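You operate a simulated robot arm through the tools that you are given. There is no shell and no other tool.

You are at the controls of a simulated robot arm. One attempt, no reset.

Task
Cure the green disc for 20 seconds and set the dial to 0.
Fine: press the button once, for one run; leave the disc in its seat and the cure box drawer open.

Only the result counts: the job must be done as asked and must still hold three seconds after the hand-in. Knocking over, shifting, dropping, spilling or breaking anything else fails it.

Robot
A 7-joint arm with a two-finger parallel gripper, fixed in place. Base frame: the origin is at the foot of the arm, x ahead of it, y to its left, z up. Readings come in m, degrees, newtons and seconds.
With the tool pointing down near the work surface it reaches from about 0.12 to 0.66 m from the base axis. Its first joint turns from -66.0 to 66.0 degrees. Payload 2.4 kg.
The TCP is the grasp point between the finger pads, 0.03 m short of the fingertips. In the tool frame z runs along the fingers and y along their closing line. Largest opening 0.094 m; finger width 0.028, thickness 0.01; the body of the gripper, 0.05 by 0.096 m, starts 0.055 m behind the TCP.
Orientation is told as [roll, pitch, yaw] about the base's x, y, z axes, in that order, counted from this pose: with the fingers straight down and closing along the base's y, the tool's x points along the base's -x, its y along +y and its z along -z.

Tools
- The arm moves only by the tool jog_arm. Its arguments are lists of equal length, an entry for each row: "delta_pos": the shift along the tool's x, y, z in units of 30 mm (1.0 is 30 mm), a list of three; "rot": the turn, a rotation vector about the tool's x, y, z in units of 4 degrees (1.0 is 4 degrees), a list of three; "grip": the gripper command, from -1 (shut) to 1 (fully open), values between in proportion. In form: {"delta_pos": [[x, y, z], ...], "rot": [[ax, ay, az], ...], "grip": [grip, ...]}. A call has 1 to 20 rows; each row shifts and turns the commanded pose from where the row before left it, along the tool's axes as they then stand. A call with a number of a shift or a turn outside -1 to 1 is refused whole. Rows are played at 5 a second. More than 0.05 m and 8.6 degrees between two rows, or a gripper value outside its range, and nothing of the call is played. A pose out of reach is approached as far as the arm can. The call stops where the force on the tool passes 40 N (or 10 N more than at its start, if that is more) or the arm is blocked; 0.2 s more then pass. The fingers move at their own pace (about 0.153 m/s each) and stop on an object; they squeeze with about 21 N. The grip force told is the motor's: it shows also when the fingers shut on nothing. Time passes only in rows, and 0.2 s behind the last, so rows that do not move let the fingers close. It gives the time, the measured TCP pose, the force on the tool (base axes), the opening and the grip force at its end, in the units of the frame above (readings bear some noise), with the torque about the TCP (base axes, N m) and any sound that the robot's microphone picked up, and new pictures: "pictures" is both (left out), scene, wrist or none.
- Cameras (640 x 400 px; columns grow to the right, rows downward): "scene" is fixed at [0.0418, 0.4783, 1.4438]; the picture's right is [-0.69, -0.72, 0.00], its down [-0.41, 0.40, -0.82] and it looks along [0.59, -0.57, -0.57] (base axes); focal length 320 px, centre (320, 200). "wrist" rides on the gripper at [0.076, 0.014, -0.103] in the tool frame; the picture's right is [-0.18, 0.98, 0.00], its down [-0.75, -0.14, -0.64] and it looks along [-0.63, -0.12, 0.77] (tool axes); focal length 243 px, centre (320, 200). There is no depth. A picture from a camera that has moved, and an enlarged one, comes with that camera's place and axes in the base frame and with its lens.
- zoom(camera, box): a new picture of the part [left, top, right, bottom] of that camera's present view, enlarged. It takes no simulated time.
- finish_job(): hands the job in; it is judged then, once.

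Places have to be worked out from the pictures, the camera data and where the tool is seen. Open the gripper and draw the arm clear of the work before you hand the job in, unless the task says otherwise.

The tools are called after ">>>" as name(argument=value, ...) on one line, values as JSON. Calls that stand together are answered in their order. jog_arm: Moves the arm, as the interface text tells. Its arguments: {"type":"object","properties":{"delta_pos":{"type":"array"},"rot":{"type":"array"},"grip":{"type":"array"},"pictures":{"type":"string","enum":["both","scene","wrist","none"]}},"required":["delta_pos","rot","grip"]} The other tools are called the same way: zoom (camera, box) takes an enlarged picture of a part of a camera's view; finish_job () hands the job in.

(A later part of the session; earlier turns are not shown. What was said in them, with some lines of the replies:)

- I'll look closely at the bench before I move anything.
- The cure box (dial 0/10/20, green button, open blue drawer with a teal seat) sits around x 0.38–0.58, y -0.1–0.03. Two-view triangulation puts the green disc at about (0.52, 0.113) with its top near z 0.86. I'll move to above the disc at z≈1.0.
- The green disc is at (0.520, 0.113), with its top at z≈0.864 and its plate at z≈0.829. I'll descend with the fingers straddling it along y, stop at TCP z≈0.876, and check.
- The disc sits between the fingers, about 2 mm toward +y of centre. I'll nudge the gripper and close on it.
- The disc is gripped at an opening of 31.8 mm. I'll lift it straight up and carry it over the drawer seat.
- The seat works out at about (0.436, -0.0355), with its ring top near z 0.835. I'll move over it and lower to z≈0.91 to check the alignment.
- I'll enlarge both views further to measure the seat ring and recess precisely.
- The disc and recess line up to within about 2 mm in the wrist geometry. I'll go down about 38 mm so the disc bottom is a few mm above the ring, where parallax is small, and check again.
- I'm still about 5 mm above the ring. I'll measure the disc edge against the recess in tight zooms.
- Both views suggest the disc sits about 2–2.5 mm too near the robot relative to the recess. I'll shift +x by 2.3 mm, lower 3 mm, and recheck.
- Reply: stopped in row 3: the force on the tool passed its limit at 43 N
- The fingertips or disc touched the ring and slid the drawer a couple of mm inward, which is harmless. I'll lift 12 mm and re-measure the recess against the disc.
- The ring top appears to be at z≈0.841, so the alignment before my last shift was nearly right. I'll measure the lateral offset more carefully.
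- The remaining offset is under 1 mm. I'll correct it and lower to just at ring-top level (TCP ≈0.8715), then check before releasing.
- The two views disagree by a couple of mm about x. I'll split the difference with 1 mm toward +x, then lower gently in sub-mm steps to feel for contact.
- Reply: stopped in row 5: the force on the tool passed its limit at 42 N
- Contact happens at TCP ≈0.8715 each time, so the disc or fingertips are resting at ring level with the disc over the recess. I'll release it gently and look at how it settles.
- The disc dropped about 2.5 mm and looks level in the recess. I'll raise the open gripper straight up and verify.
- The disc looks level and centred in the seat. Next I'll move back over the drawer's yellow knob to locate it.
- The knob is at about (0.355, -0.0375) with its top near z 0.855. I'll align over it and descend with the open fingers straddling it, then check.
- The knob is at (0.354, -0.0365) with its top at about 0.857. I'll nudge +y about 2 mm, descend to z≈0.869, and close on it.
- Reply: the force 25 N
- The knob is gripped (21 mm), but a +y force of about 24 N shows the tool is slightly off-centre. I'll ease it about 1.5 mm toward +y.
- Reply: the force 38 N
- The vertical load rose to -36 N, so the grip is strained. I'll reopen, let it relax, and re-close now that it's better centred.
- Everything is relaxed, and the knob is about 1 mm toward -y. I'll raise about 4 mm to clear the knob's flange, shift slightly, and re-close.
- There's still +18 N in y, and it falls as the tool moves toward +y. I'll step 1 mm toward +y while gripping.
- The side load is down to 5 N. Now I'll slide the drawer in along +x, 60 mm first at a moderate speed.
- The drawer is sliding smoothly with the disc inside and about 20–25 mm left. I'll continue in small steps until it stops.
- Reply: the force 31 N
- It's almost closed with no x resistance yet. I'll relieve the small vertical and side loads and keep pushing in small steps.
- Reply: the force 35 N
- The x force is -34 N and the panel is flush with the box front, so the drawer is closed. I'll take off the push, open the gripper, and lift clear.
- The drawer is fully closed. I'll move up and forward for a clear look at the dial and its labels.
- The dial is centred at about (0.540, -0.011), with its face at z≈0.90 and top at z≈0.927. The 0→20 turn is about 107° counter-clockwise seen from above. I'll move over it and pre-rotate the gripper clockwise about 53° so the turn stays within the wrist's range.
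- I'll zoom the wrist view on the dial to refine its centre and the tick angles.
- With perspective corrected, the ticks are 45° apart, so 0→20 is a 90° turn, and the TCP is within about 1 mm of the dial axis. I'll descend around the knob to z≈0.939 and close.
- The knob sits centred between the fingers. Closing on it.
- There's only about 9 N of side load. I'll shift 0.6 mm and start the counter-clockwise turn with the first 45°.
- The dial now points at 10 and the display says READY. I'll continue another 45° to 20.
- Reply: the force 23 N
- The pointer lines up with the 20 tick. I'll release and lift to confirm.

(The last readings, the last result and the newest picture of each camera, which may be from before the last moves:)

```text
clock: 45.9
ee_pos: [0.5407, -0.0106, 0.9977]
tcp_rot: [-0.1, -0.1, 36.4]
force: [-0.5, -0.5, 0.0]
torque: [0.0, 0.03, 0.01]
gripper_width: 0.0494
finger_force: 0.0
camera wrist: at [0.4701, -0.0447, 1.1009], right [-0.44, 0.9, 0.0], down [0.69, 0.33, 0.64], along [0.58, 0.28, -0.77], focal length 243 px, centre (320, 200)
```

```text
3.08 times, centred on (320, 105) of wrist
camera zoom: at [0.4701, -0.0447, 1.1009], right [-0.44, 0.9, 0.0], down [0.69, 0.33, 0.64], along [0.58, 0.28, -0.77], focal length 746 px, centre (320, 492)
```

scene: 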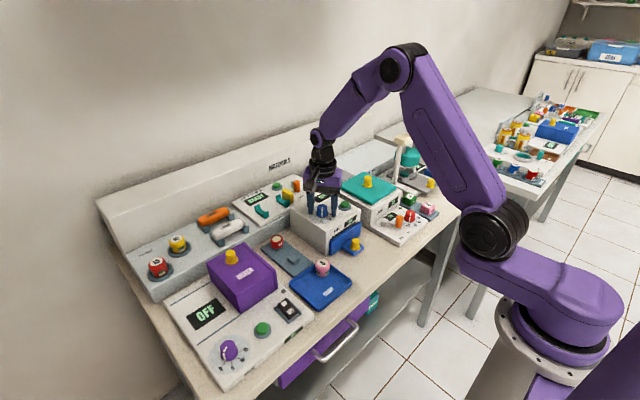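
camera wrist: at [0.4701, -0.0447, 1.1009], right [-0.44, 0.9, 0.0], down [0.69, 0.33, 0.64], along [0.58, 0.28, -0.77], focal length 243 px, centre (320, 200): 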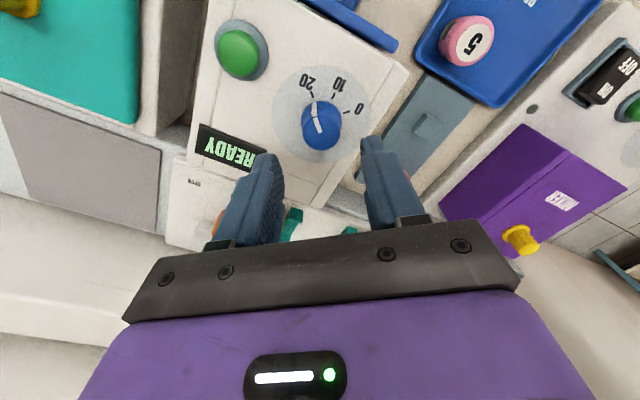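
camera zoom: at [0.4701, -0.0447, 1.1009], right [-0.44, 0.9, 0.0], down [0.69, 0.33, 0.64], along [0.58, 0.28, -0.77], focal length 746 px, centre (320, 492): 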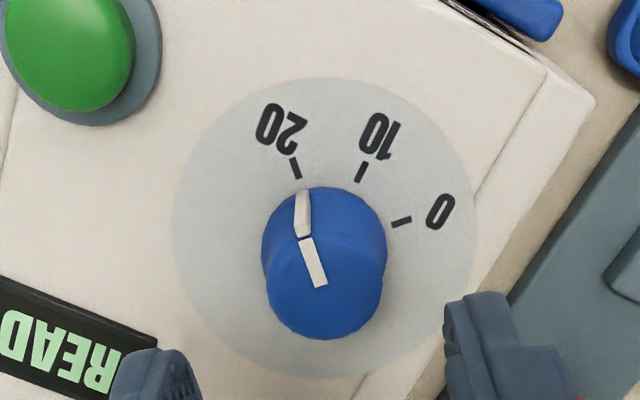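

The dial is at 20 and the display reads READY. The button is at about (0.521, -0.082), with its top near z 0.915. I'll rotate back to yaw 0, close the fingers, and move above it.

>>> jog_arm(delta_pos=[[0, 0, 0], [0, 0, 0], [0, 0, 0], [0, 0, 0], [0, 0, 0], [0, 0, 0], [0, 0, 0], [0, 0, 0], [0, 0, 0], [0, 0, 0], [0.2, -0.8, 0], [0.2, -0.8, 0], [0.22, -0.76, 0], [0, 0, 0], [0, 0, 0]], rot=[[0, 0, 0.91], [0, 0, 0.91], [0, 0, 0.91], [0, 0, 0.91], [0, 0, 0.91], [0, 0, 0.91], [0, 0, 0.91], [0, 0, 0.91], [0, 0, 0.91], [0, 0, 0.91], [0, 0, 0], [0, 0, 0], [0, 0, 0], [0, 0, 0], [0, 0, 0]], grip=[0.05, 0.05, 0.05, 0.05, 0.0, -0.3, -0.6, -1, -1, -1, -1, -1, -1, -1, -1])

>>> zoom(camera="wrist", box=[240, 80, 400, 240])

>>> zoom(camera="scene", box=[290, 180, 370, 250])

```text
clock: 49.1
ee_pos: [0.5242, -0.0812, 0.9999]
tcp_rot: [-0.1, 0.0, 0.0]
force: [-0.3, 0.5, -0.1]
torque: [0.0, 0.04, 0.01]
gripper_width: 0.0001
finger_force: 20.7
camera wrist: at [0.4466, -0.0681, 1.1012], right [0.18, 0.98, 0.0], down [0.75, -0.14, 0.64], along [0.63, -0.12, -0.77], focal length 243 px, centre (320, 200)
```

scene: 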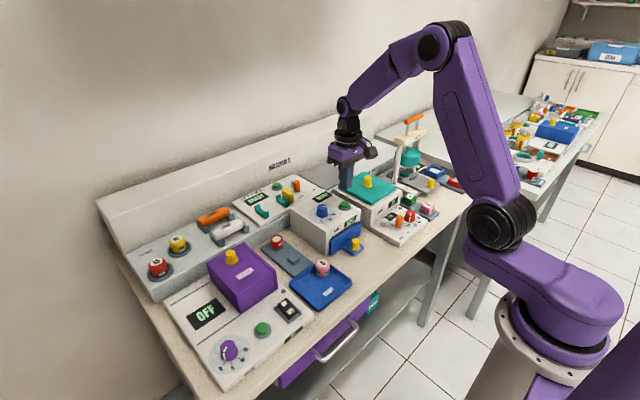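
wrist: 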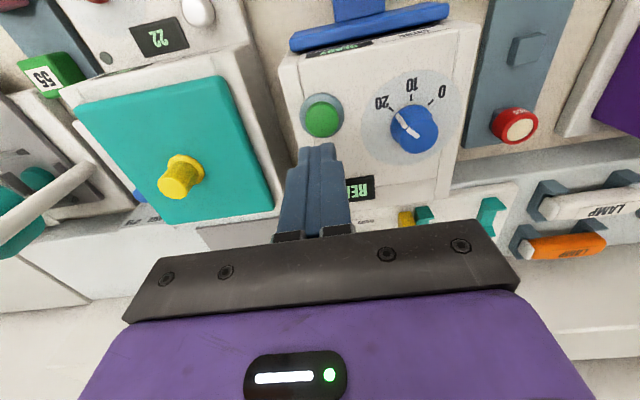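

```text
2.50 times, centred on (320, 160) of wrist
camera zoom: at [0.4466, -0.0681, 1.1012], right [0.18, 0.98, 0.0], down [0.75, -0.14, 0.64], along [0.63, -0.12, -0.77], focal length 606 px, centre (320, 300)
```

zoom: 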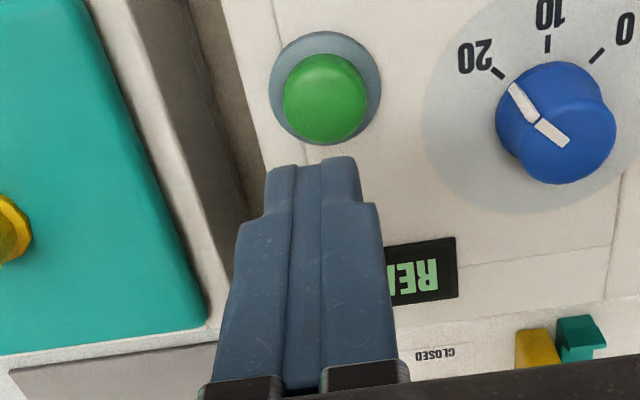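

```text
5.71 times, centred on (330, 215) of scene
camera zoom: at [0.0419, 0.4783, 1.4438], right [-0.69, -0.72, 0.0], down [-0.41, 0.4, -0.82], along [0.59, -0.57, -0.57], focal length 1826 px, centre (263, 114)
```

zoom: 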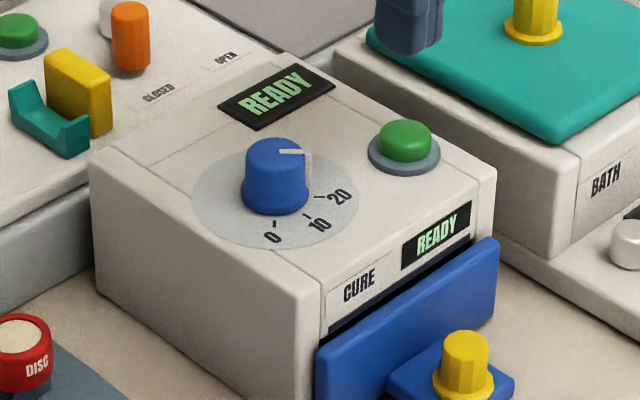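

The button centre is about 2 mm off the tool axis. I'll correct that and come down to just above it.

>>> jog_arm(delta_pos=[[0.08, 0.06, 0.4], [0, 0, 0.6], [0, 0, 0.4], [0, 0, 0]], rot=[[0, 0, 0], [0, 0, 0], [0, 0, 0], [0, 0, 0]], grip=[-1, -1, -1, -1], pictures="wrist")

>>> zoom(camera="scene", box=[290, 180, 370, 250])

>>> zoom(camera="wrist", box=[240, 80, 400, 240])

```text
clock: 50.1
ee_pos: [0.5208, -0.0772, 0.9569]
tcp_rot: [0.0, 0.0, 0.0]
force: [-0.6, -0.4, -0.3]
torque: [-0.03, 0.01, 0.0]
gripper_width: 0.0
finger_force: 21.4
camera wrist: at [0.4437, -0.065, 1.0599], right [0.18, 0.98, 0.0], down [0.75, -0.14, 0.64], along [0.63, -0.12, -0.77], focal length 243 px, centre (320, 200)
```

wrist: 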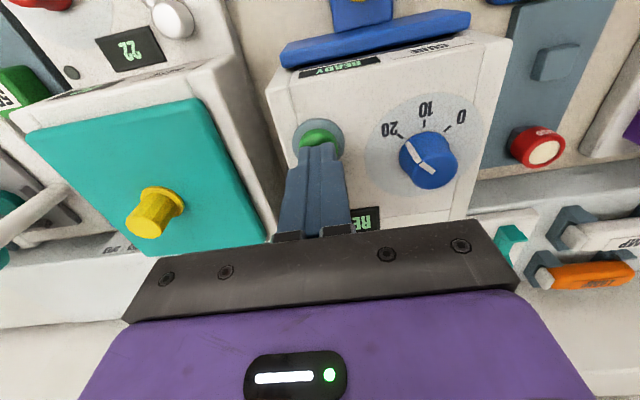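

```text
5.71 times, centred on (330, 215) of scene
camera zoom: at [0.0418, 0.4783, 1.4438], right [-0.69, -0.72, 0.0], down [-0.41, 0.4, -0.82], along [0.59, -0.57, -0.57], focal length 1826 px, centre (263, 114)
```

zoom: 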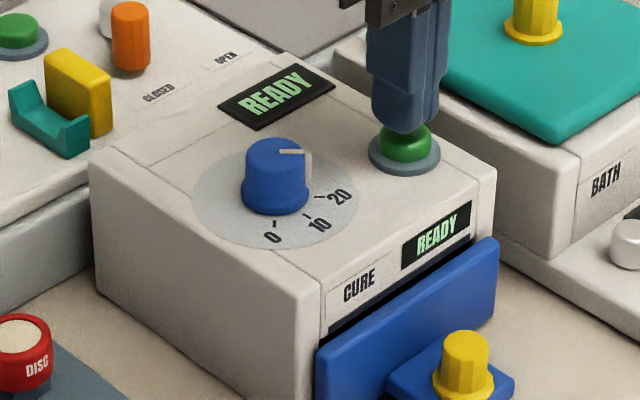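

```text
2.50 times, centred on (320, 160) of wrist
camera zoom: at [0.4437, -0.065, 1.0599], right [0.18, 0.98, 0.0], down [0.75, -0.14, 0.64], along [0.63, -0.12, -0.77], focal length 606 px, centre (320, 300)
```

zoom: 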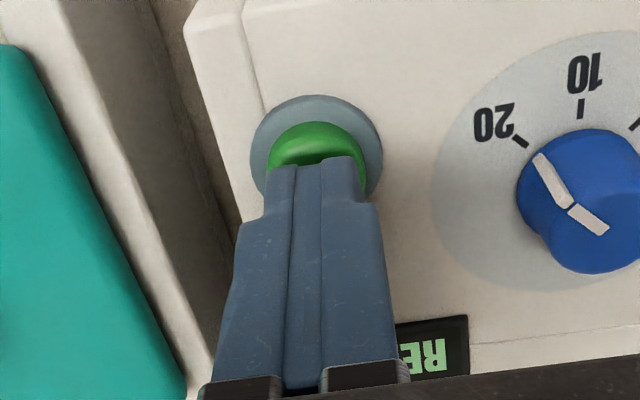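

The fingertips are right over the button. I'll press down slowly about 8 mm and watch the force and display.

>>> jog_arm(delta_pos=[[0, 0, 0.07], [0, 0, 0.05], [0, 0, 0.05], [0, 0, 0.05], [0, 0, 0.05]], rot=[[0, 0, 0], [0, 0, 0], [0, 0, 0], [0, 0, 0], [0, 0, 0]], grip=[-1, -1, -1, -1, -1], pictures="none")

>>> zoom(camera="scene", box=[290, 180, 370, 250])

```text
clock: 51.3
ee_pos: [0.5209, -0.0787, 0.9491]
tcp_rot: [0.0, 0.0, -0.1]
force: [-0.3, -0.4, 1.4]
torque: [0.0, 0.02, 0.02]
gripper_width: 0.0001
finger_force: 20.8
```

```text
5.71 times, centred on (330, 215) of scene
camera zoom: at [0.0418, 0.4783, 1.4438], right [-0.69, -0.72, 0.0], down [-0.41, 0.4, -0.82], along [0.59, -0.57, -0.57], focal length 1826 px, centre (263, 114)
```

zoom: 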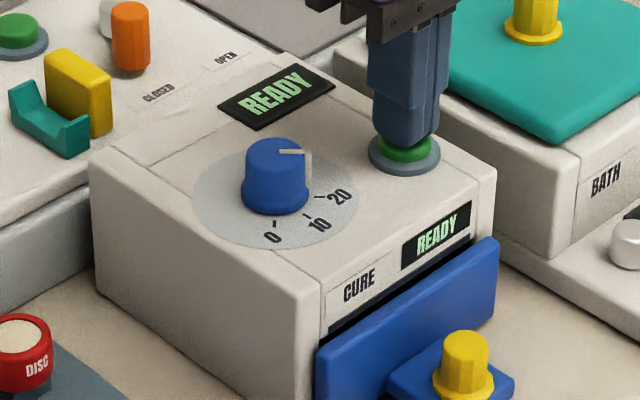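

Light contact is just beginning (1.4 N) and the display still reads READY. I'll keep pressing in small steps.

>>> jog_arm(delta_pos=[[0, 0, 0.05], [0, 0, 0.05], [0, 0, 0]], rot=[[0, 0, 0], [0, 0, 0], [0, 0, 0]], grip=[-1, -1, -1], pictures="none")

>>> zoom(camera="scene", box=[290, 180, 370, 250])

```text
clock: 52.1
ee_pos: [0.5207, -0.0783, 0.9475]
tcp_rot: [-0.1, -0.2, -0.1]
force: [0.7, 1.8, 4.8]
torque: [0.08, 0.01, 0.0]
gripper_width: 0.0
finger_force: 21.2
heard: click
```

```text
5.71 times, centred on (330, 215) of scene
camera zoom: at [0.0418, 0.4784, 1.4438], right [-0.69, -0.72, 0.0], down [-0.41, 0.4, -0.82], along [0.59, -0.57, -0.57], focal length 1826 px, centre (263, 114)
```

zoom: 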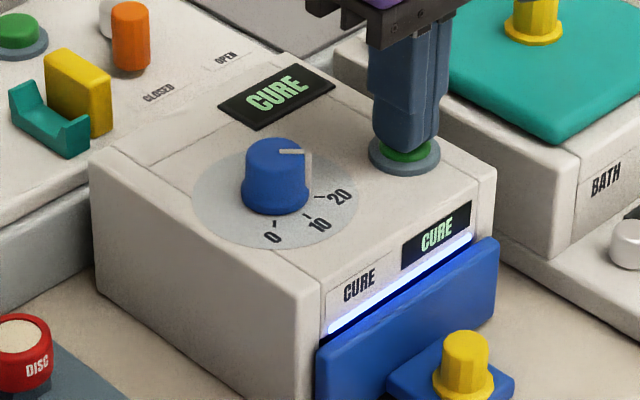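

I heard a click and the display shows CURE with the lamp lit, so the run started at about t=51.9 s. I'll lift straight off the button and wait.

>>> jog_arm(delta_pos=[[0, 0, -0.5], [0, 0, -0.7], [0, 0, -0.8], [0.4, 0.1, 0], [0.6, 0.3, 0], [0.6, 0.3, 0], [0.6, 0.3, 0], [0.6, 0.3, 0], [0.6, 0.2, 0], [0, 0, 0]], rot=[[0, 0, 0], [0, 0, 0], [0, 0, 0], [0, 0, 0], [0, 0, 0], [0, 0, 0], [0, 0, 0], [0, 0, 0], [0, 0, 0], [0, 0, 0]], grip=[-1, -1, -1, -1, -1, -1, -0.5, 0.0, 0.1, 0.1])

>>> zoom(camera="scene", box=[290, 180, 370, 250])

>>> zoom(camera="wrist", box=[220, 40, 420, 240])

```text
clock: 54.3
ee_pos: [0.418, -0.0335, 1.0047]
tcp_rot: [0.1, 0.0, 0.1]
force: [-0.4, 0.8, 0.2]
torque: [-0.01, -0.01, -0.01]
gripper_width: 0.0518
finger_force: 0.2
camera wrist: at [0.3415, -0.0201, 1.107], right [0.18, 0.98, 0.0], down [0.75, -0.14, 0.64], along [0.63, -0.12, -0.77], focal length 243 px, centre (320, 200)
```

scene: 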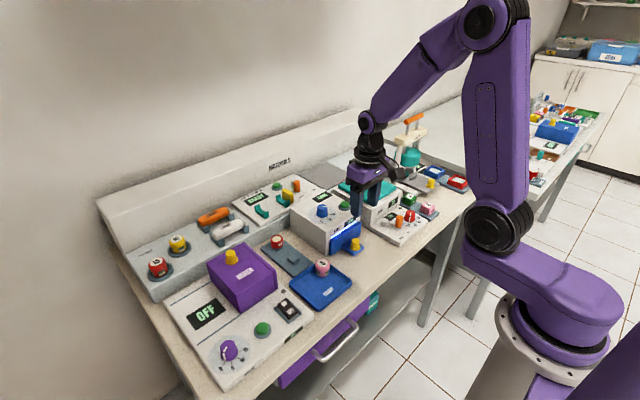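
wrist: 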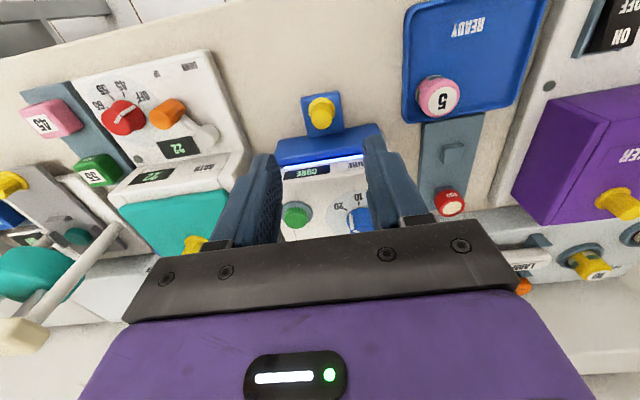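

```text
5.71 times, centred on (330, 215) of scene
camera zoom: at [0.0418, 0.4783, 1.4438], right [-0.69, -0.72, 0.0], down [-0.41, 0.4, -0.82], along [0.59, -0.57, -0.57], focal length 1826 px, centre (263, 114)
```

zoom: 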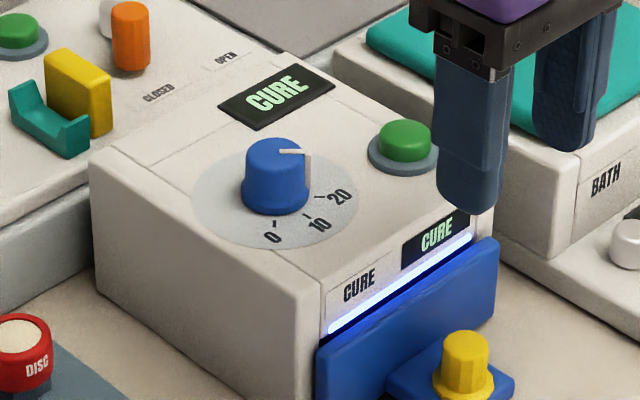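

```text
2.00 times, centred on (320, 140) of wrist
camera zoom: at [0.3415, -0.0201, 1.107], right [0.18, 0.98, 0.0], down [0.75, -0.14, 0.64], along [0.63, -0.12, -0.77], focal length 485 px, centre (320, 320)
```

zoom: 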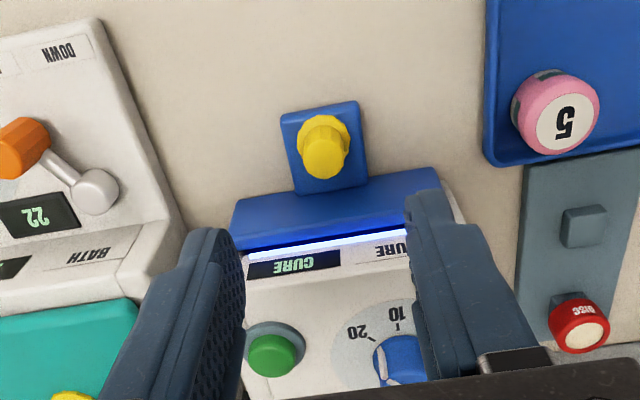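

The cure is running with the button popped back up. I'll hold still and let time pass.

>>> jog_arm(delta_pos=[[0, 0, 0], [0, 0, 0], [0, 0, 0], [0, 0, 0], [0, 0, 0], [0, 0, 0], [0, 0, 0], [0, 0, 0], [0, 0, 0], [0, 0, 0], [0, 0, 0], [0, 0, 0], [0, 0, 0], [0, 0, 0], [0, 0, 0], [0, 0, 0], [0, 0, 0], [0, 0, 0], [0, 0, 0], [0, 0, 0]], rot=[[0, 0, 0], [0, 0, 0], [0, 0, 0], [0, 0, 0], [0, 0, 0], [0, 0, 0], [0, 0, 0], [0, 0, 0], [0, 0, 0], [0, 0, 0], [0, 0, 0], [0, 0, 0], [0, 0, 0], [0, 0, 0], [0, 0, 0], [0, 0, 0], [0, 0, 0], [0, 0, 0], [0, 0, 0], [0, 0, 0]], grip=[0.1, 0.1, 0.1, 0.1, 0.1, 0.1, 0.1, 0.1, 0.1, 0.1, 0.1, 0.1, 0.1, 0.1, 0.1, 0.1, 0.1, 0.1, 0.1, 0.1], pictures="none")

>>> jog_arm(delta_pos=[[0, 0, 0], [0, 0, 0], [0, 0, 0], [0, 0, 0], [0, 0, 0], [0, 0, 0], [0, 0, 0], [0, 0, 0], [0, 0, 0], [0, 0, 0], [0, 0, 0], [0, 0, 0], [0, 0, 0], [0, 0, 0], [0, 0, 0], [0, 0, 0], [0, 0, 0], [0, 0, 0], [0, 0, 0], [0, 0, 0]], rot=[[0, 0, 0], [0, 0, 0], [0, 0, 0], [0, 0, 0], [0, 0, 0], [0, 0, 0], [0, 0, 0], [0, 0, 0], [0, 0, 0], [0, 0, 0], [0, 0, 0], [0, 0, 0], [0, 0, 0], [0, 0, 0], [0, 0, 0], [0, 0, 0], [0, 0, 0], [0, 0, 0], [0, 0, 0], [0, 0, 0]], grip=[0.1, 0.1, 0.1, 0.1, 0.1, 0.1, 0.1, 0.1, 0.1, 0.1, 0.1, 0.1, 0.1, 0.1, 0.1, 0.1, 0.1, 0.1, 0.1, 0.1], pictures="none")

>>> jog_arm(delta_pos=[[0, 0, 0], [0, 0, 0], [0, 0, 0], [0, 0, 0], [0, 0, 0], [0, 0, 0], [0, 0, 0], [0, 0, 0], [0, 0, 0], [0, 0, 0], [0, 0, 0], [0, 0, 0], [0, 0, 0], [0, 0, 0], [0, 0, 0], [0, 0, 0], [0, 0, 0], [0, 0, 0], [0, 0, 0], [0, 0, 0]], rot=[[0, 0, 0], [0, 0, 0], [0, 0, 0], [0, 0, 0], [0, 0, 0], [0, 0, 0], [0, 0, 0], [0, 0, 0], [0, 0, 0], [0, 0, 0], [0, 0, 0], [0, 0, 0], [0, 0, 0], [0, 0, 0], [0, 0, 0], [0, 0, 0], [0, 0, 0], [0, 0, 0], [0, 0, 0], [0, 0, 0]], grip=[0.1, 0.1, 0.1, 0.1, 0.1, 0.1, 0.1, 0.1, 0.1, 0.1, 0.1, 0.1, 0.1, 0.1, 0.1, 0.1, 0.1, 0.1, 0.1, 0.1], pictures="none")

>>> zoom(camera="scene", box=[290, 180, 370, 250])

```text
clock: 58.5
ee_pos: [0.4178, -0.0314, 1.0047]
tcp_rot: [0.1, -0.1, 0.1]
force: [-0.1, -0.3, -0.4]
torque: [-0.03, -0.04, -0.01]
gripper_width: 0.0516
finger_force: 0.1
```

```text
clock: 62.7
ee_pos: [0.4183, -0.0343, 1.0046]
tcp_rot: [0.0, 0.0, 0.1]
force: [0.1, -0.4, 0.5]
torque: [0.0, -0.02, -0.02]
gripper_width: 0.0518
finger_force: 0.1
```

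```text
clock: 66.9
ee_pos: [0.4184, -0.0345, 1.005]
tcp_rot: [0.0, 0.0, 0.0]
force: [-0.1, -0.6, -0.1]
torque: [-0.01, -0.01, 0.01]
gripper_width: 0.0515
finger_force: 0.1
```

```text
5.71 times, centred on (330, 215) of scene
camera zoom: at [0.0418, 0.4783, 1.4438], right [-0.69, -0.72, 0.0], down [-0.41, 0.4, -0.82], along [0.59, -0.57, -0.57], focal length 1826 px, centre (263, 114)
```

zoom: 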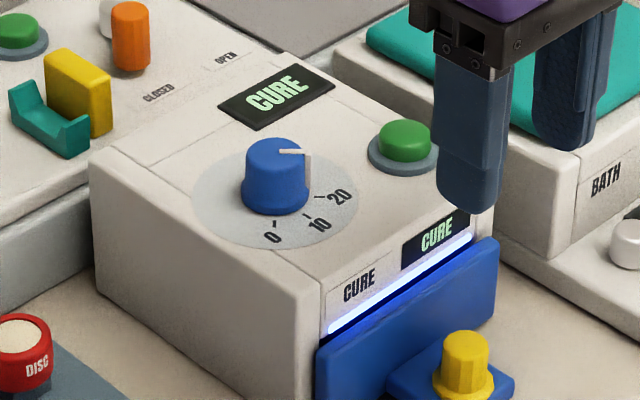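

It's still curing at 15 s elapsed. I'll wait about 6 s more.

>>> jog_arm(delta_pos=[[0, 0, 0], [0, 0, 0], [0, 0, 0], [0, 0, 0], [0, 0, 0], [0, 0, 0], [0, 0, 0], [0, 0, 0], [0, 0, 0], [0, 0, 0], [0, 0, 0], [0, 0, 0], [0, 0, 0], [0, 0, 0], [0, 0, 0], [0, 0, 0], [0, 0, 0], [0, 0, 0], [0, 0, 0], [0, 0, 0]], rot=[[0, 0, 0], [0, 0, 0], [0, 0, 0], [0, 0, 0], [0, 0, 0], [0, 0, 0], [0, 0, 0], [0, 0, 0], [0, 0, 0], [0, 0, 0], [0, 0, 0], [0, 0, 0], [0, 0, 0], [0, 0, 0], [0, 0, 0], [0, 0, 0], [0, 0, 0], [0, 0, 0], [0, 0, 0], [0, 0, 0]], grip=[0.1, 0.1, 0.1, 0.1, 0.1, 0.1, 0.1, 0.1, 0.1, 0.1, 0.1, 0.1, 0.1, 0.1, 0.1, 0.1, 0.1, 0.1, 0.1, 0.1], pictures="none")

>>> jog_arm(delta_pos=[[0, 0, 0], [0, 0, 0], [0, 0, 0], [0, 0, 0], [0, 0, 0], [0, 0, 0], [0, 0, 0], [0, 0, 0], [0, 0, 0]], rot=[[0, 0, 0], [0, 0, 0], [0, 0, 0], [0, 0, 0], [0, 0, 0], [0, 0, 0], [0, 0, 0], [0, 0, 0], [0, 0, 0]], grip=[0.1, 0.1, 0.1, 0.1, 0.1, 0.1, 0.1, 0.1, 0.1], pictures="none")

>>> zoom(camera="scene", box=[290, 180, 370, 250])

```text
clock: 71.1
ee_pos: [0.419, -0.0345, 1.0047]
tcp_rot: [0.1, 0.1, 0.0]
force: [0.2, -0.4, 0.9]
torque: [-0.03, -0.01, -0.03]
gripper_width: 0.0515
finger_force: 0.0
```

```text
clock: 73.1
ee_pos: [0.4186, -0.0339, 1.0047]
tcp_rot: [0.0, 0.0, 0.0]
force: [0.3, -0.5, 0.1]
torque: [-0.02, 0.0, 0.02]
gripper_width: 0.0517
finger_force: 0.0
```

```text
5.71 times, centred on (330, 215) of scene
camera zoom: at [0.0418, 0.4783, 1.4438], right [-0.69, -0.72, 0.0], down [-0.41, 0.4, -0.82], along [0.59, -0.57, -0.57], focal length 1826 px, centre (263, 114)
```

zoom: 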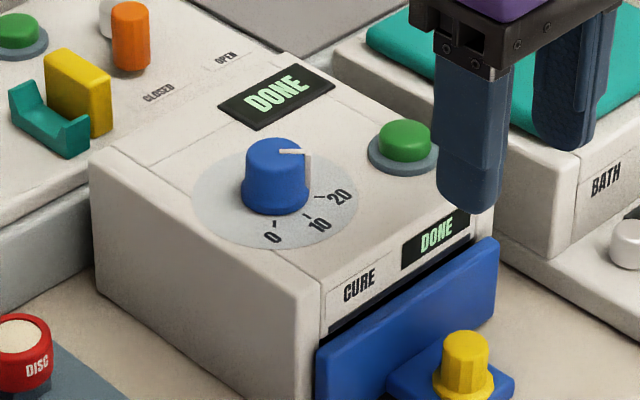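

The display reads DONE. I'll return the dial to 0 first: move over it, take yaw +36°, and check alignment.

>>> jog_arm(delta_pos=[[-0.6, 0.15, 0], [-0.85, 0.15, 0], [-0.87, 0.15, 0.1], [-0.87, 0.15, 0.1], [-0.87, 0.16, 0], [0, 0, 0], [0, 0, 0], [0, 0, 0], [0, 0, 0], [0, 0, 0], [0, 0, 0], [0, 0, 0], [0, 0, 0], [0, 0, 0], [0, 0, 0], [0, 0, 0]], rot=[[0, 0, 0], [0, 0, 0], [0, 0, 0], [0, 0, 0], [0, 0, 0], [0, 0, -0.91], [0, 0, -0.91], [0, 0, -0.91], [0, 0, -0.91], [0, 0, -0.91], [0, 0, -0.91], [0, 0, -0.91], [0, 0, -0.91], [0, 0, -0.91], [0, 0, -0.91], [0, 0, 0]], grip=[0.1, 0.1, 0.1, 0.1, 0.1, 0.1, 0.1, 0.1, 0.1, 0.1, 0.1, 0.1, 0.1, 0.1, 0.1, 0.1], pictures="wrist")

>>> zoom(camera="wrist", box=[250, 40, 390, 170])

```text
clock: 76.5
ee_pos: [0.5388, -0.0099, 1.0002]
tcp_rot: [-0.1, 0.0, 36.5]
force: [-0.3, 0.4, -1.0]
torque: [0.03, 0.01, 0.02]
gripper_width: 0.0515
finger_force: 0.0
camera wrist: at [0.4687, -0.0459, 1.1021], right [-0.44, 0.9, 0.0], down [0.69, 0.34, 0.64], along [0.58, 0.28, -0.77], focal length 243 px, centre (320, 200)
```

wrist: 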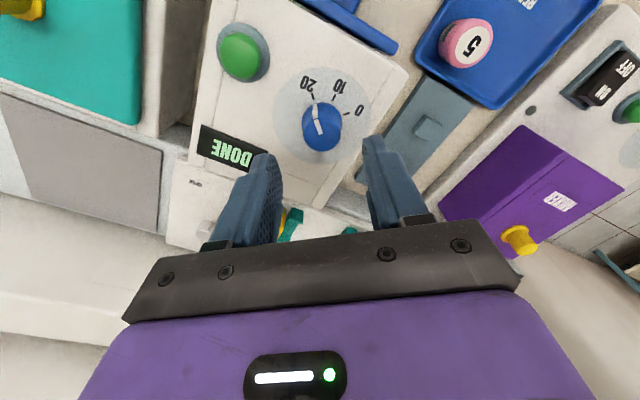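

```text
3.08 times, centred on (320, 105) of wrist
camera zoom: at [0.4687, -0.0459, 1.1021], right [-0.44, 0.9, 0.0], down [0.69, 0.34, 0.64], along [0.58, 0.28, -0.77], focal length 746 px, centre (320, 492)
```

zoom: 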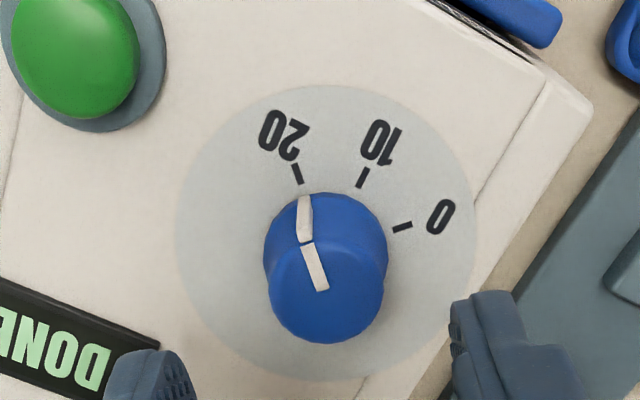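

Alignment is within about 1 mm, so I'll add a small +y tool shift. Then I'll descend to z≈0.94 and grip the dial.

>>> jog_arm(delta_pos=[[-0.02, 0.04, 0.6], [0, 0, 0.6], [0, 0, 0.5], [0, 0, 0.3], [0, 0, 0], [0, 0, 0], [0, 0, 0], [0, 0, 0], [0, 0, 0]], rot=[[0, 0, 0], [0, 0, 0], [0, 0, 0], [0, 0, 0], [0, 0, 0], [0, 0, 0], [0, 0, 0], [0, 0, 0], [0, 0, 0]], grip=[0.1, 0.1, 0.1, 0.1, 0.1, -0.2, -0.5, -1, -1], pictures="wrist")

>>> zoom(camera="wrist", box=[250, 70, 390, 200])

```text
clock: 78.5
ee_pos: [0.5385, -0.0084, 0.9397]
tcp_rot: [-0.1, 0.1, 36.4]
force: [-5.3, 5.0, -2.4]
torque: [-0.16, -0.34, -0.09]
gripper_width: 0.0285
finger_force: 45.0
camera wrist: at [0.4686, -0.0448, 1.0417], right [-0.44, 0.9, 0.0], down [0.69, 0.33, 0.64], along [0.58, 0.28, -0.77], focal length 243 px, centre (320, 200)
```

wrist: 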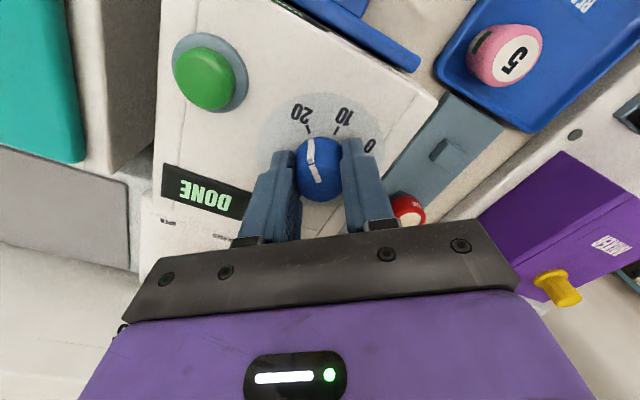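

```text
3.08 times, centred on (320, 135) of wrist
camera zoom: at [0.4686, -0.0448, 1.0417], right [-0.44, 0.9, 0.0], down [0.69, 0.33, 0.64], along [0.58, 0.28, -0.77], focal length 746 px, centre (320, 400)
```

zoom: 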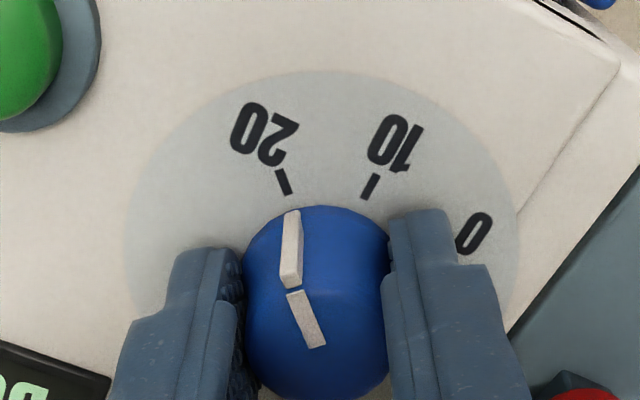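

Gripped with a low side load. I'll turn it clockwise by 90° back to 0, starting with 72°.

>>> jog_arm(delta_pos=[[0, 0, 0], [0, 0, 0], [0, 0, 0], [0, 0, 0], [0, 0, 0], [0, 0, 0], [0, 0, 0], [0, 0, 0], [0, 0, 0], [0, 0, 0], [0, 0, 0], [0, 0, 0], [0, 0, 0], [0, 0, 0], [0, 0, 0], [0, 0, 0], [0, 0, 0], [0, 0, 0], [0, 0, 0]], rot=[[0, 0, 1], [0, 0, 1], [0, 0, 1], [0, 0, 1], [0, 0, 1], [0, 0, 1], [0, 0, 1], [0, 0, 1], [0, 0, 1], [0, 0, 1], [0, 0, 1], [0, 0, 1], [0, 0, 1], [0, 0, 1], [0, 0, 1], [0, 0, 1], [0, 0, 1], [0, 0, 1], [0, 0, 0]], grip=[-1, -1, -1, -1, -1, -1, -1, -1, -1, -1, -1, -1, -1, -1, -1, -1, -1, -1, -1], pictures="none")

>>> jog_arm(delta_pos=[[0, 0, 0], [0, 0, 0], [0, 0, 0], [0, 0, 0], [0, 0, 0], [0, 0, 0]], rot=[[0, 0, 1], [0, 0, 1], [0, 0, 1], [0, 0, 1], [0, 0, 0.5], [0, 0, 0]], grip=[-1, -1, -1, -1, -1, -1], pictures="wrist")

>>> zoom(camera="wrist", box=[250, 70, 390, 200])

>>> zoom(camera="scene", box=[290, 180, 370, 250])

```text
clock: 82.5
ee_pos: [0.5386, -0.0087, 0.9399]
tcp_rot: [-0.1, 0.0, -35.6]
force: [-1.0, 11.6, -27.0]
torque: [0.92, 0.35, 0.01]
gripper_width: 0.0284
finger_force: 45.0
```

```text
clock: 83.9
ee_pos: [0.54, -0.0081, 0.9395]
tcp_rot: [-0.1, 0.0, -53.6]
force: [1.3, 16.4, -27.7]
torque: [0.81, -0.02, 0.01]
gripper_width: 0.0288
finger_force: 44.7
camera wrist: at [0.505, 0.0606, 1.0418], right [0.9, 0.43, 0.0], down [0.33, -0.69, 0.64], along [0.28, -0.58, -0.77], focal length 243 px, centre (320, 200)
```

wrist: 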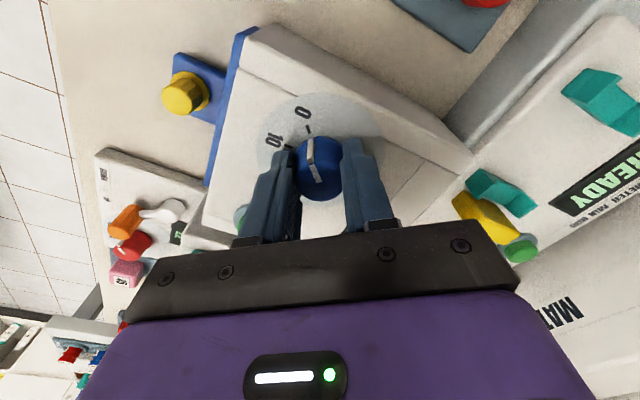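

```text
3.08 times, centred on (320, 135) of wrist
camera zoom: at [0.505, 0.0606, 1.0418], right [0.9, 0.43, 0.0], down [0.33, -0.69, 0.64], along [0.28, -0.58, -0.77], focal length 746 px, centre (320, 400)
```

zoom: 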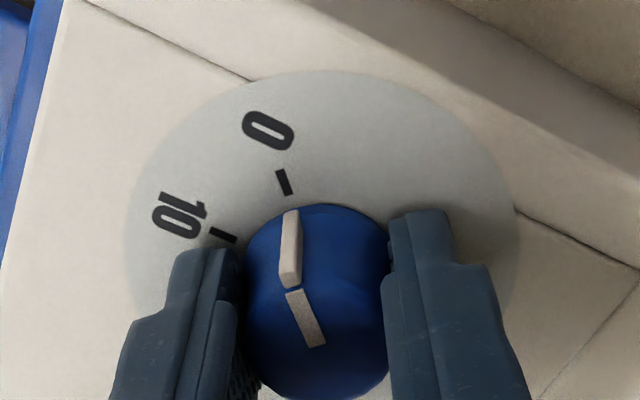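

```text
5.71 times, centred on (330, 215) of scene
camera zoom: at [0.0424, 0.4787, 1.4436], right [-0.69, -0.72, 0.0], down [-0.41, 0.4, -0.82], along [0.59, -0.57, -0.57], focal length 1826 px, centre (263, 114)
```

zoom: 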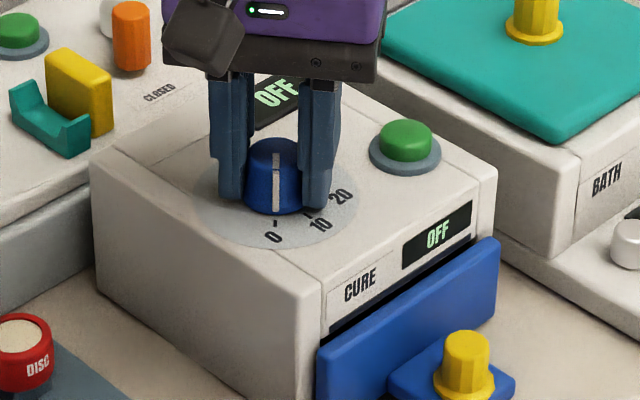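

The dial is at 0 and the display reads OFF. I'll release, lift, and rotate back to yaw 0.

>>> jog_arm(delta_pos=[[0, 0, 0], [0, 0, 0], [0, 0, 0], [0, 0, 0], [0, 0, -0.5], [0, 0, -0.8], [0, 0, -0.7], [0, 0, 0]], rot=[[0, 0, 0], [0, 0, 0], [0, 0, 0], [0, 0, 0], [0, 0, 0], [0, 0, 0], [0, 0, 0], [0, 0, 0]], grip=[-0.4, -0.2, 0.0, 0.1, 0.1, 0.1, 0.1, 0.1], pictures="none")

>>> jog_arm(delta_pos=[[0, 0, 0], [0, 0, 0], [0, 0, 0], [0, 0, 0], [0, 0, 0], [0, 0, 0], [0, 0, 0], [0, 0, 0], [0, 0, 0], [0, 0, 0], [0, 0, 0], [0, 0, 0], [0, 0, 0], [0, 0, 0], [0.8, -0.2, 0], [0.87, -0.23, 0], [0.85, -0.23, 0], [0.85, -0.22, 0], [0, 0, 0]], rot=[[0, 0, -0.957], [0, 0, -0.957], [0, 0, -0.957], [0, 0, -0.957], [0, 0, -0.957], [0, 0, -0.957], [0, 0, -0.957], [0, 0, -0.957], [0, 0, -0.957], [0, 0, -0.957], [0, 0, -0.957], [0, 0, -0.957], [0, 0, -0.957], [0, 0, -0.957], [0, 0, 0], [0, 0, 0], [0, 0, 0], [0, 0, 0], [0, 0, 0]], grip=[0.1, 0.1, 0.1, 0.1, 0.1, 0.1, 0.1, 0.1, 0.1, 0.1, 0.1, 0.1, 0.1, 0.1, 0.1, 0.1, 0.1, 0.1, 0.1])

>>> zoom(camera="wrist", box=[240, 60, 400, 220])

>>> zoom(camera="scene", box=[290, 180, 390, 270])

```text
clock: 85.7
ee_pos: [0.5385, -0.0107, 1.0008]
tcp_rot: [0.0, -0.1, -53.6]
force: [-0.9, 0.2, 0.9]
torque: [0.04, 0.01, 0.02]
gripper_width: 0.0518
finger_force: 0.1
```

```text
clock: 89.7
ee_pos: [0.4372, -0.0369, 0.9998]
tcp_rot: [-0.1, 0.1, 0.0]
force: [0.1, 0.2, 0.3]
torque: [0.02, -0.04, -0.01]
gripper_width: 0.0516
finger_force: 0.0
camera wrist: at [0.3606, -0.024, 1.1021], right [0.18, 0.98, 0.0], down [0.75, -0.14, 0.64], along [0.63, -0.12, -0.77], focal length 243 px, centre (320, 200)
```

scene: 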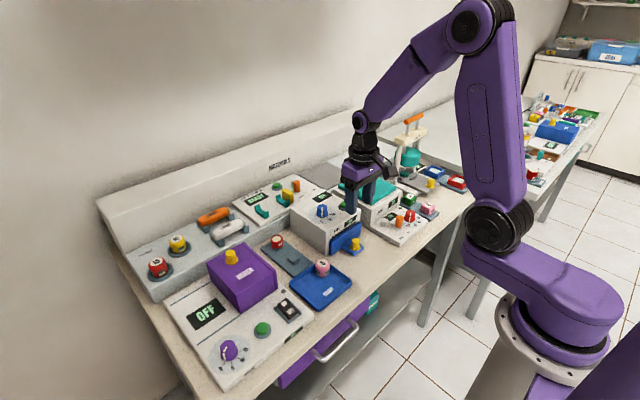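
wrist: 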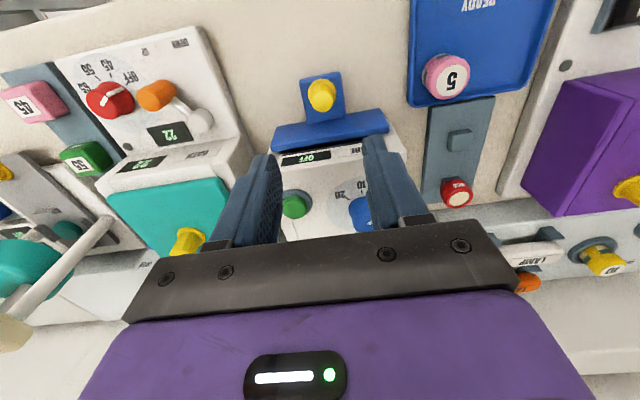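

```text
2.50 times, centred on (320, 140) of wrist
camera zoom: at [0.3606, -0.024, 1.1021], right [0.18, 0.98, 0.0], down [0.75, -0.14, 0.64], along [0.63, -0.12, -0.77], focal length 606 px, centre (320, 350)
```

zoom: 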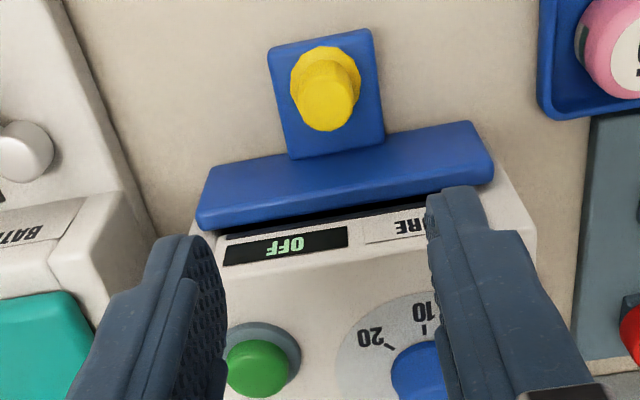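

```text
4.44 times, centred on (340, 225) of scene
camera zoom: at [0.0418, 0.4783, 1.4438], right [-0.69, -0.72, 0.0], down [-0.41, 0.4, -0.82], along [0.59, -0.57, -0.57], focal length 1420 px, centre (231, 89)
```

zoom: 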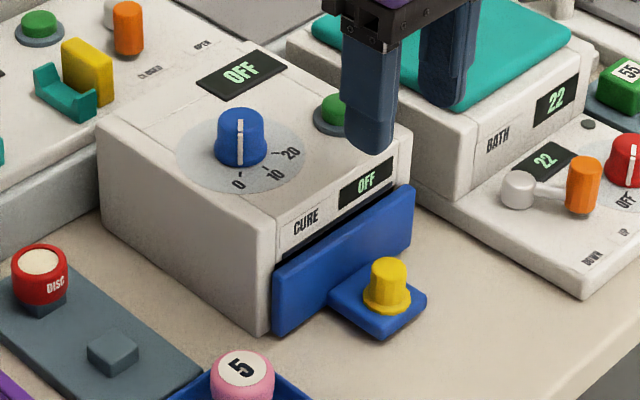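

The knob is at (0.4396, -0.036). I'll align and descend to z≈0.873 with the fingers open around it.

>>> jog_arm(delta_pos=[[-0.1, 0.083, 0.6], [0, 0, 0.9], [0, 0, 0.9], [0, 0, 0.9], [0, 0, 0.6], [0, 0, 0.33], [0, 0, 0]], rot=[[0, 0, 0], [0, 0, 0], [0, 0, 0], [0, 0, 0], [0, 0, 0], [0, 0, 0], [0, 0, 0]], grip=[0.1, 0.1, 0.1, 0.1, 0.1, 0.1, 0.1], pictures="none")

>>> zoom(camera="wrist", box=[240, 80, 400, 240])

>>> zoom(camera="scene", box=[290, 180, 390, 270])

```text
clock: 91.3
ee_pos: [0.4409, -0.0332, 0.873]
tcp_rot: [-0.1, -0.1, 0.0]
force: [0.6, -0.7, -0.7]
torque: [0.0, -0.02, 0.03]
gripper_width: 0.0515
finger_force: 0.1
```

```text
2.50 times, centred on (320, 160) of wrist
camera zoom: at [0.365, -0.02, 0.9751], right [0.18, 0.98, 0.0], down [0.75, -0.14, 0.64], along [0.63, -0.12, -0.77], focal length 606 px, centre (320, 300)
```

zoom: 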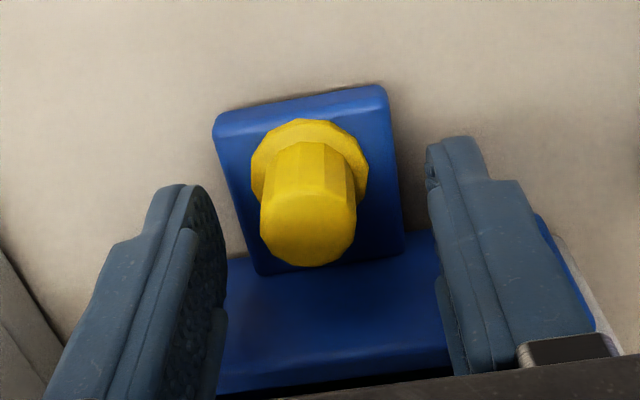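

```text
4.44 times, centred on (340, 225) of scene
camera zoom: at [0.0418, 0.4783, 1.4438], right [-0.69, -0.72, 0.0], down [-0.41, 0.4, -0.82], along [0.59, -0.57, -0.57], focal length 1420 px, centre (231, 89)
```

zoom: 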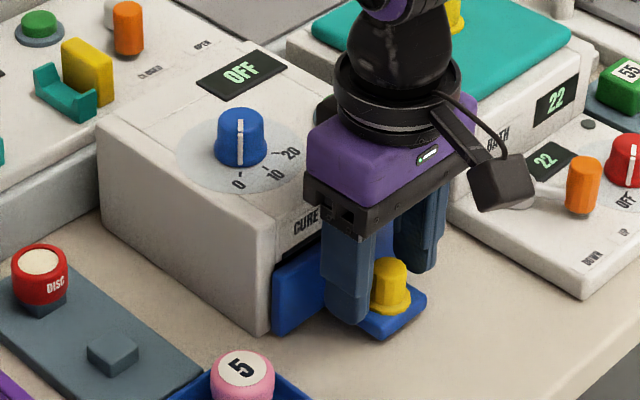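

The knob is slightly to the -y side compared with my earlier balanced grip. I'll shift about 1.8 mm to -y and close.

>>> jog_arm(delta_pos=[[0, -0.06, 0], [0, 0, 0], [0, 0, 0], [0, 0, 0], [0, 0, 0]], rot=[[0, 0, 0], [0, 0, 0], [0, 0, 0], [0, 0, 0], [0, 0, 0]], grip=[0.1, -0.2, -0.5, -1, -1], pictures="none")

```text
clock: 92.5
ee_pos: [0.4417, -0.0358, 0.8729]
tcp_rot: [0.1, 0.0, 0.0]
force: [-0.5, -1.5, -0.3]
torque: [0.49, -0.05, -0.03]
gripper_width: 0.0209
finger_force: 45.1
```

The grip is balanced. Now I'll pull the drawer open along -x smoothly, about 60 mm first.

>>> jog_arm(delta_pos=[[0.08, 0, 0], [0.15, 0, 0], [0.2, 0, 0], [0.25, 0, 0], [0.25, 0, 0], [0.25, 0, 0], [0.25, 0, 0], [0.25, 0, 0], [0.2, 0, 0], [0.12, 0, 0], [0, 0, 0]], rot=[[0, 0, 0], [0, 0, 0], [0, 0, 0], [0, 0, 0], [0, 0, 0], [0, 0, 0], [0, 0, 0], [0, 0, 0], [0, 0, 0], [0, 0, 0], [0, 0, 0]], grip=[-1, -1, -1, -1, -1, -1, -1, -1, -1, -1, -1], pictures="none")

>>> zoom(camera="scene", box=[300, 180, 410, 290])

```text
clock: 94.9
ee_pos: [0.3817, -0.0349, 0.8728]
tcp_rot: [-0.1, 0.0, 0.1]
force: [-0.2, 16.0, -8.6]
torque: [0.93, -1.0, -0.03]
gripper_width: 0.0211
finger_force: 44.4
```

```text
3.64 times, centred on (355, 235) of scene
camera zoom: at [0.0419, 0.4787, 1.4436], right [-0.69, -0.72, 0.0], down [-0.41, 0.4, -0.82], along [0.59, -0.57, -0.57], focal length 1162 px, centre (193, 73)
```

zoom: 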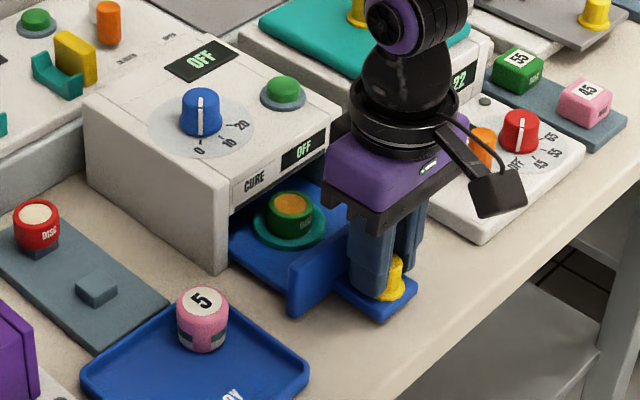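

The disc's top has turned amber, so it's cured and still seated. I'll pull the remaining ~29 mm, easing the small side load.

>>> jog_arm(delta_pos=[[0.1, 0.02, 0], [0.15, 0.015, 0], [0.2, 0, 0], [0.2, 0, 0], [0.15, 0, 0], [0.1, 0, 0], [0.06, 0, 0], [0, 0, 0]], rot=[[0, 0, 0], [0, 0, 0], [0, 0, 0], [0, 0, 0], [0, 0, 0], [0, 0, 0], [0, 0, 0], [0, 0, 0]], grip=[-1, -1, -1, -1, -1, -1, -1, -1], pictures="none")

>>> zoom(camera="scene", box=[300, 180, 410, 290])

```text
clock: 96.7
ee_pos: [0.3516, -0.0339, 0.8737]
tcp_rot: [-0.1, 0.0, -0.1]
force: [-0.9, -15.9, -20.4]
torque: [0.15, 0.61, 0.07]
gripper_width: 0.0211
finger_force: 45.1
```

```text
3.64 times, centred on (355, 235) of scene
camera zoom: at [0.0421, 0.4779, 1.4439], right [-0.69, -0.72, 0.0], down [-0.41, 0.4, -0.82], along [0.59, -0.57, -0.57], focal length 1162 px, centre (193, 73)
```

zoom: 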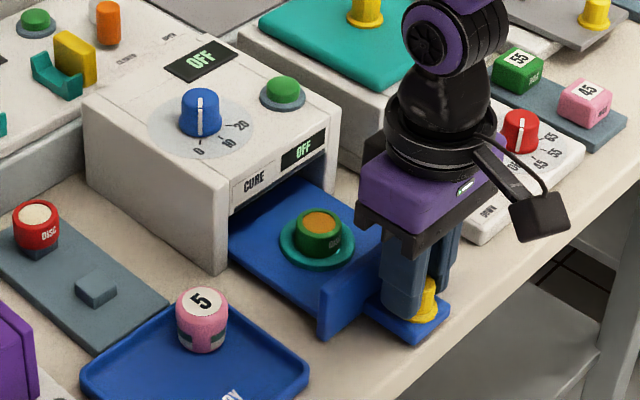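

The drawer is as open as it was at the start. I'll release the knob, lift straight up, and back away.

>>> jog_arm(delta_pos=[[0, -0.02, 0], [0, 0, 0], [0, 0, 0], [0, 0, 0], [0, 0, -0.4], [0, 0, -0.8], [0, 0, -0.9], [0, 0, -0.9], [0, 0, -0.9], [0, 0, -0.9], [0, 0, -0.9], [0, 0, 0]], rot=[[0, 0, 0], [0, 0, 0], [0, 0, 0], [0, 0, 0], [0, 0, 0], [0, 0, 0], [0, 0, 0], [0, 0, 0], [0, 0, 0], [0, 0, 0], [0, 0, 0], [0, 0, 0]], grip=[-0.5, -0.2, 0.1, 0.1, 0.1, 0.1, 0.1, 0.1, 0.3, 0.6, 1, 1])

>>> zoom(camera="scene", box=[300, 180, 410, 290])

>>> zoom(camera="wrist", box=[240, 60, 400, 220])

```text
clock: 99.3
ee_pos: [0.3518, -0.0346, 1.0463]
tcp_rot: [0.0, -0.1, 0.0]
force: [-0.4, -0.4, 0.7]
torque: [-0.03, -0.05, -0.05]
gripper_width: 0.0942
finger_force: 0.0
camera wrist: at [0.2743, -0.0223, 1.1474], right [0.18, 0.98, 0.0], down [0.75, -0.14, 0.64], along [0.63, -0.12, -0.77], focal length 243 px, centre (320, 200)
```

scene: 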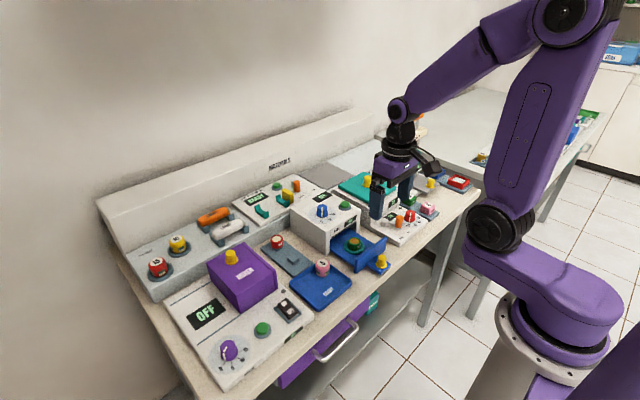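
wrist: 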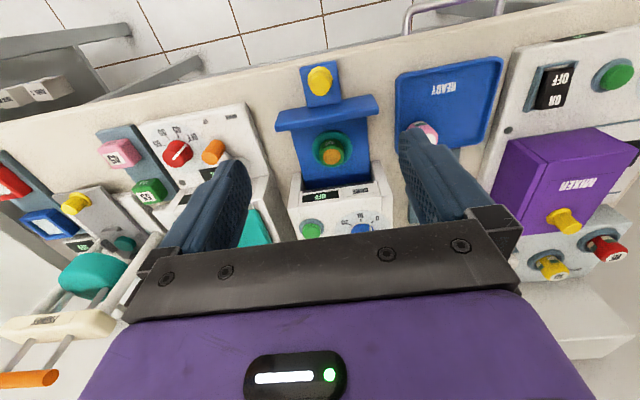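

```text
3.64 times, centred on (355, 235) of scene
camera zoom: at [0.0418, 0.4783, 1.4438], right [-0.69, -0.72, 0.0], down [-0.41, 0.4, -0.82], along [0.59, -0.57, -0.57], focal length 1162 px, centre (193, 73)
```

zoom: 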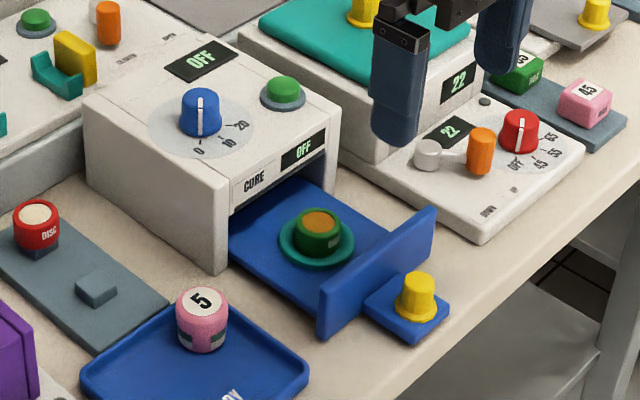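

```text
2.50 times, centred on (320, 140) of wrist
camera zoom: at [0.2743, -0.0223, 1.1474], right [0.18, 0.98, 0.0], down [0.75, -0.14, 0.64], along [0.63, -0.12, -0.77], focal length 606 px, centre (320, 350)
```

zoom: 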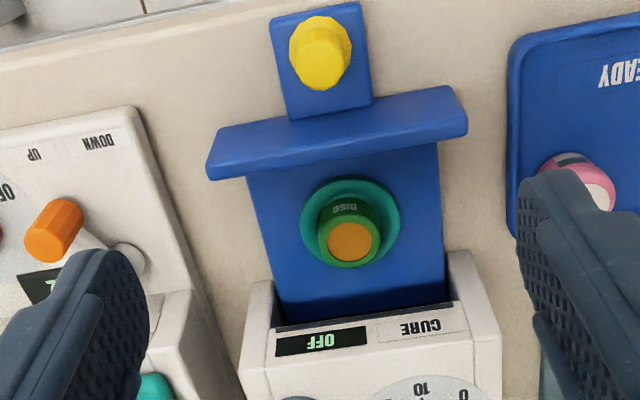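

The disc is cured and in its seat, the drawer is open, the dial is at 0 with the display OFF, the button was pressed once, and the open gripper is well clear. I'm handing the job in.

>>> finish_job()

```text
The job is handed in.
```

I cured the green disc with one 20-second run and turned the dial back to 0. The job is handed in, but I haven't seen the result of the judging.

- **Cure:** I pressed the button once. The display went from READY to CURE to DONE, and the disc's top turned amber.
- **Dial:** the pointer is on the 0 mark and the display reads OFF.
- **Disc and drawer:** the disc is in its seat and the drawer is open. It sits a few millimetres further in than at the start, because I nudged it while seating the disc and did not pull it all the way back out.
- **Arm:** the gripper is open and raised clear of the bench. I saw nothing else knocked over or moved.
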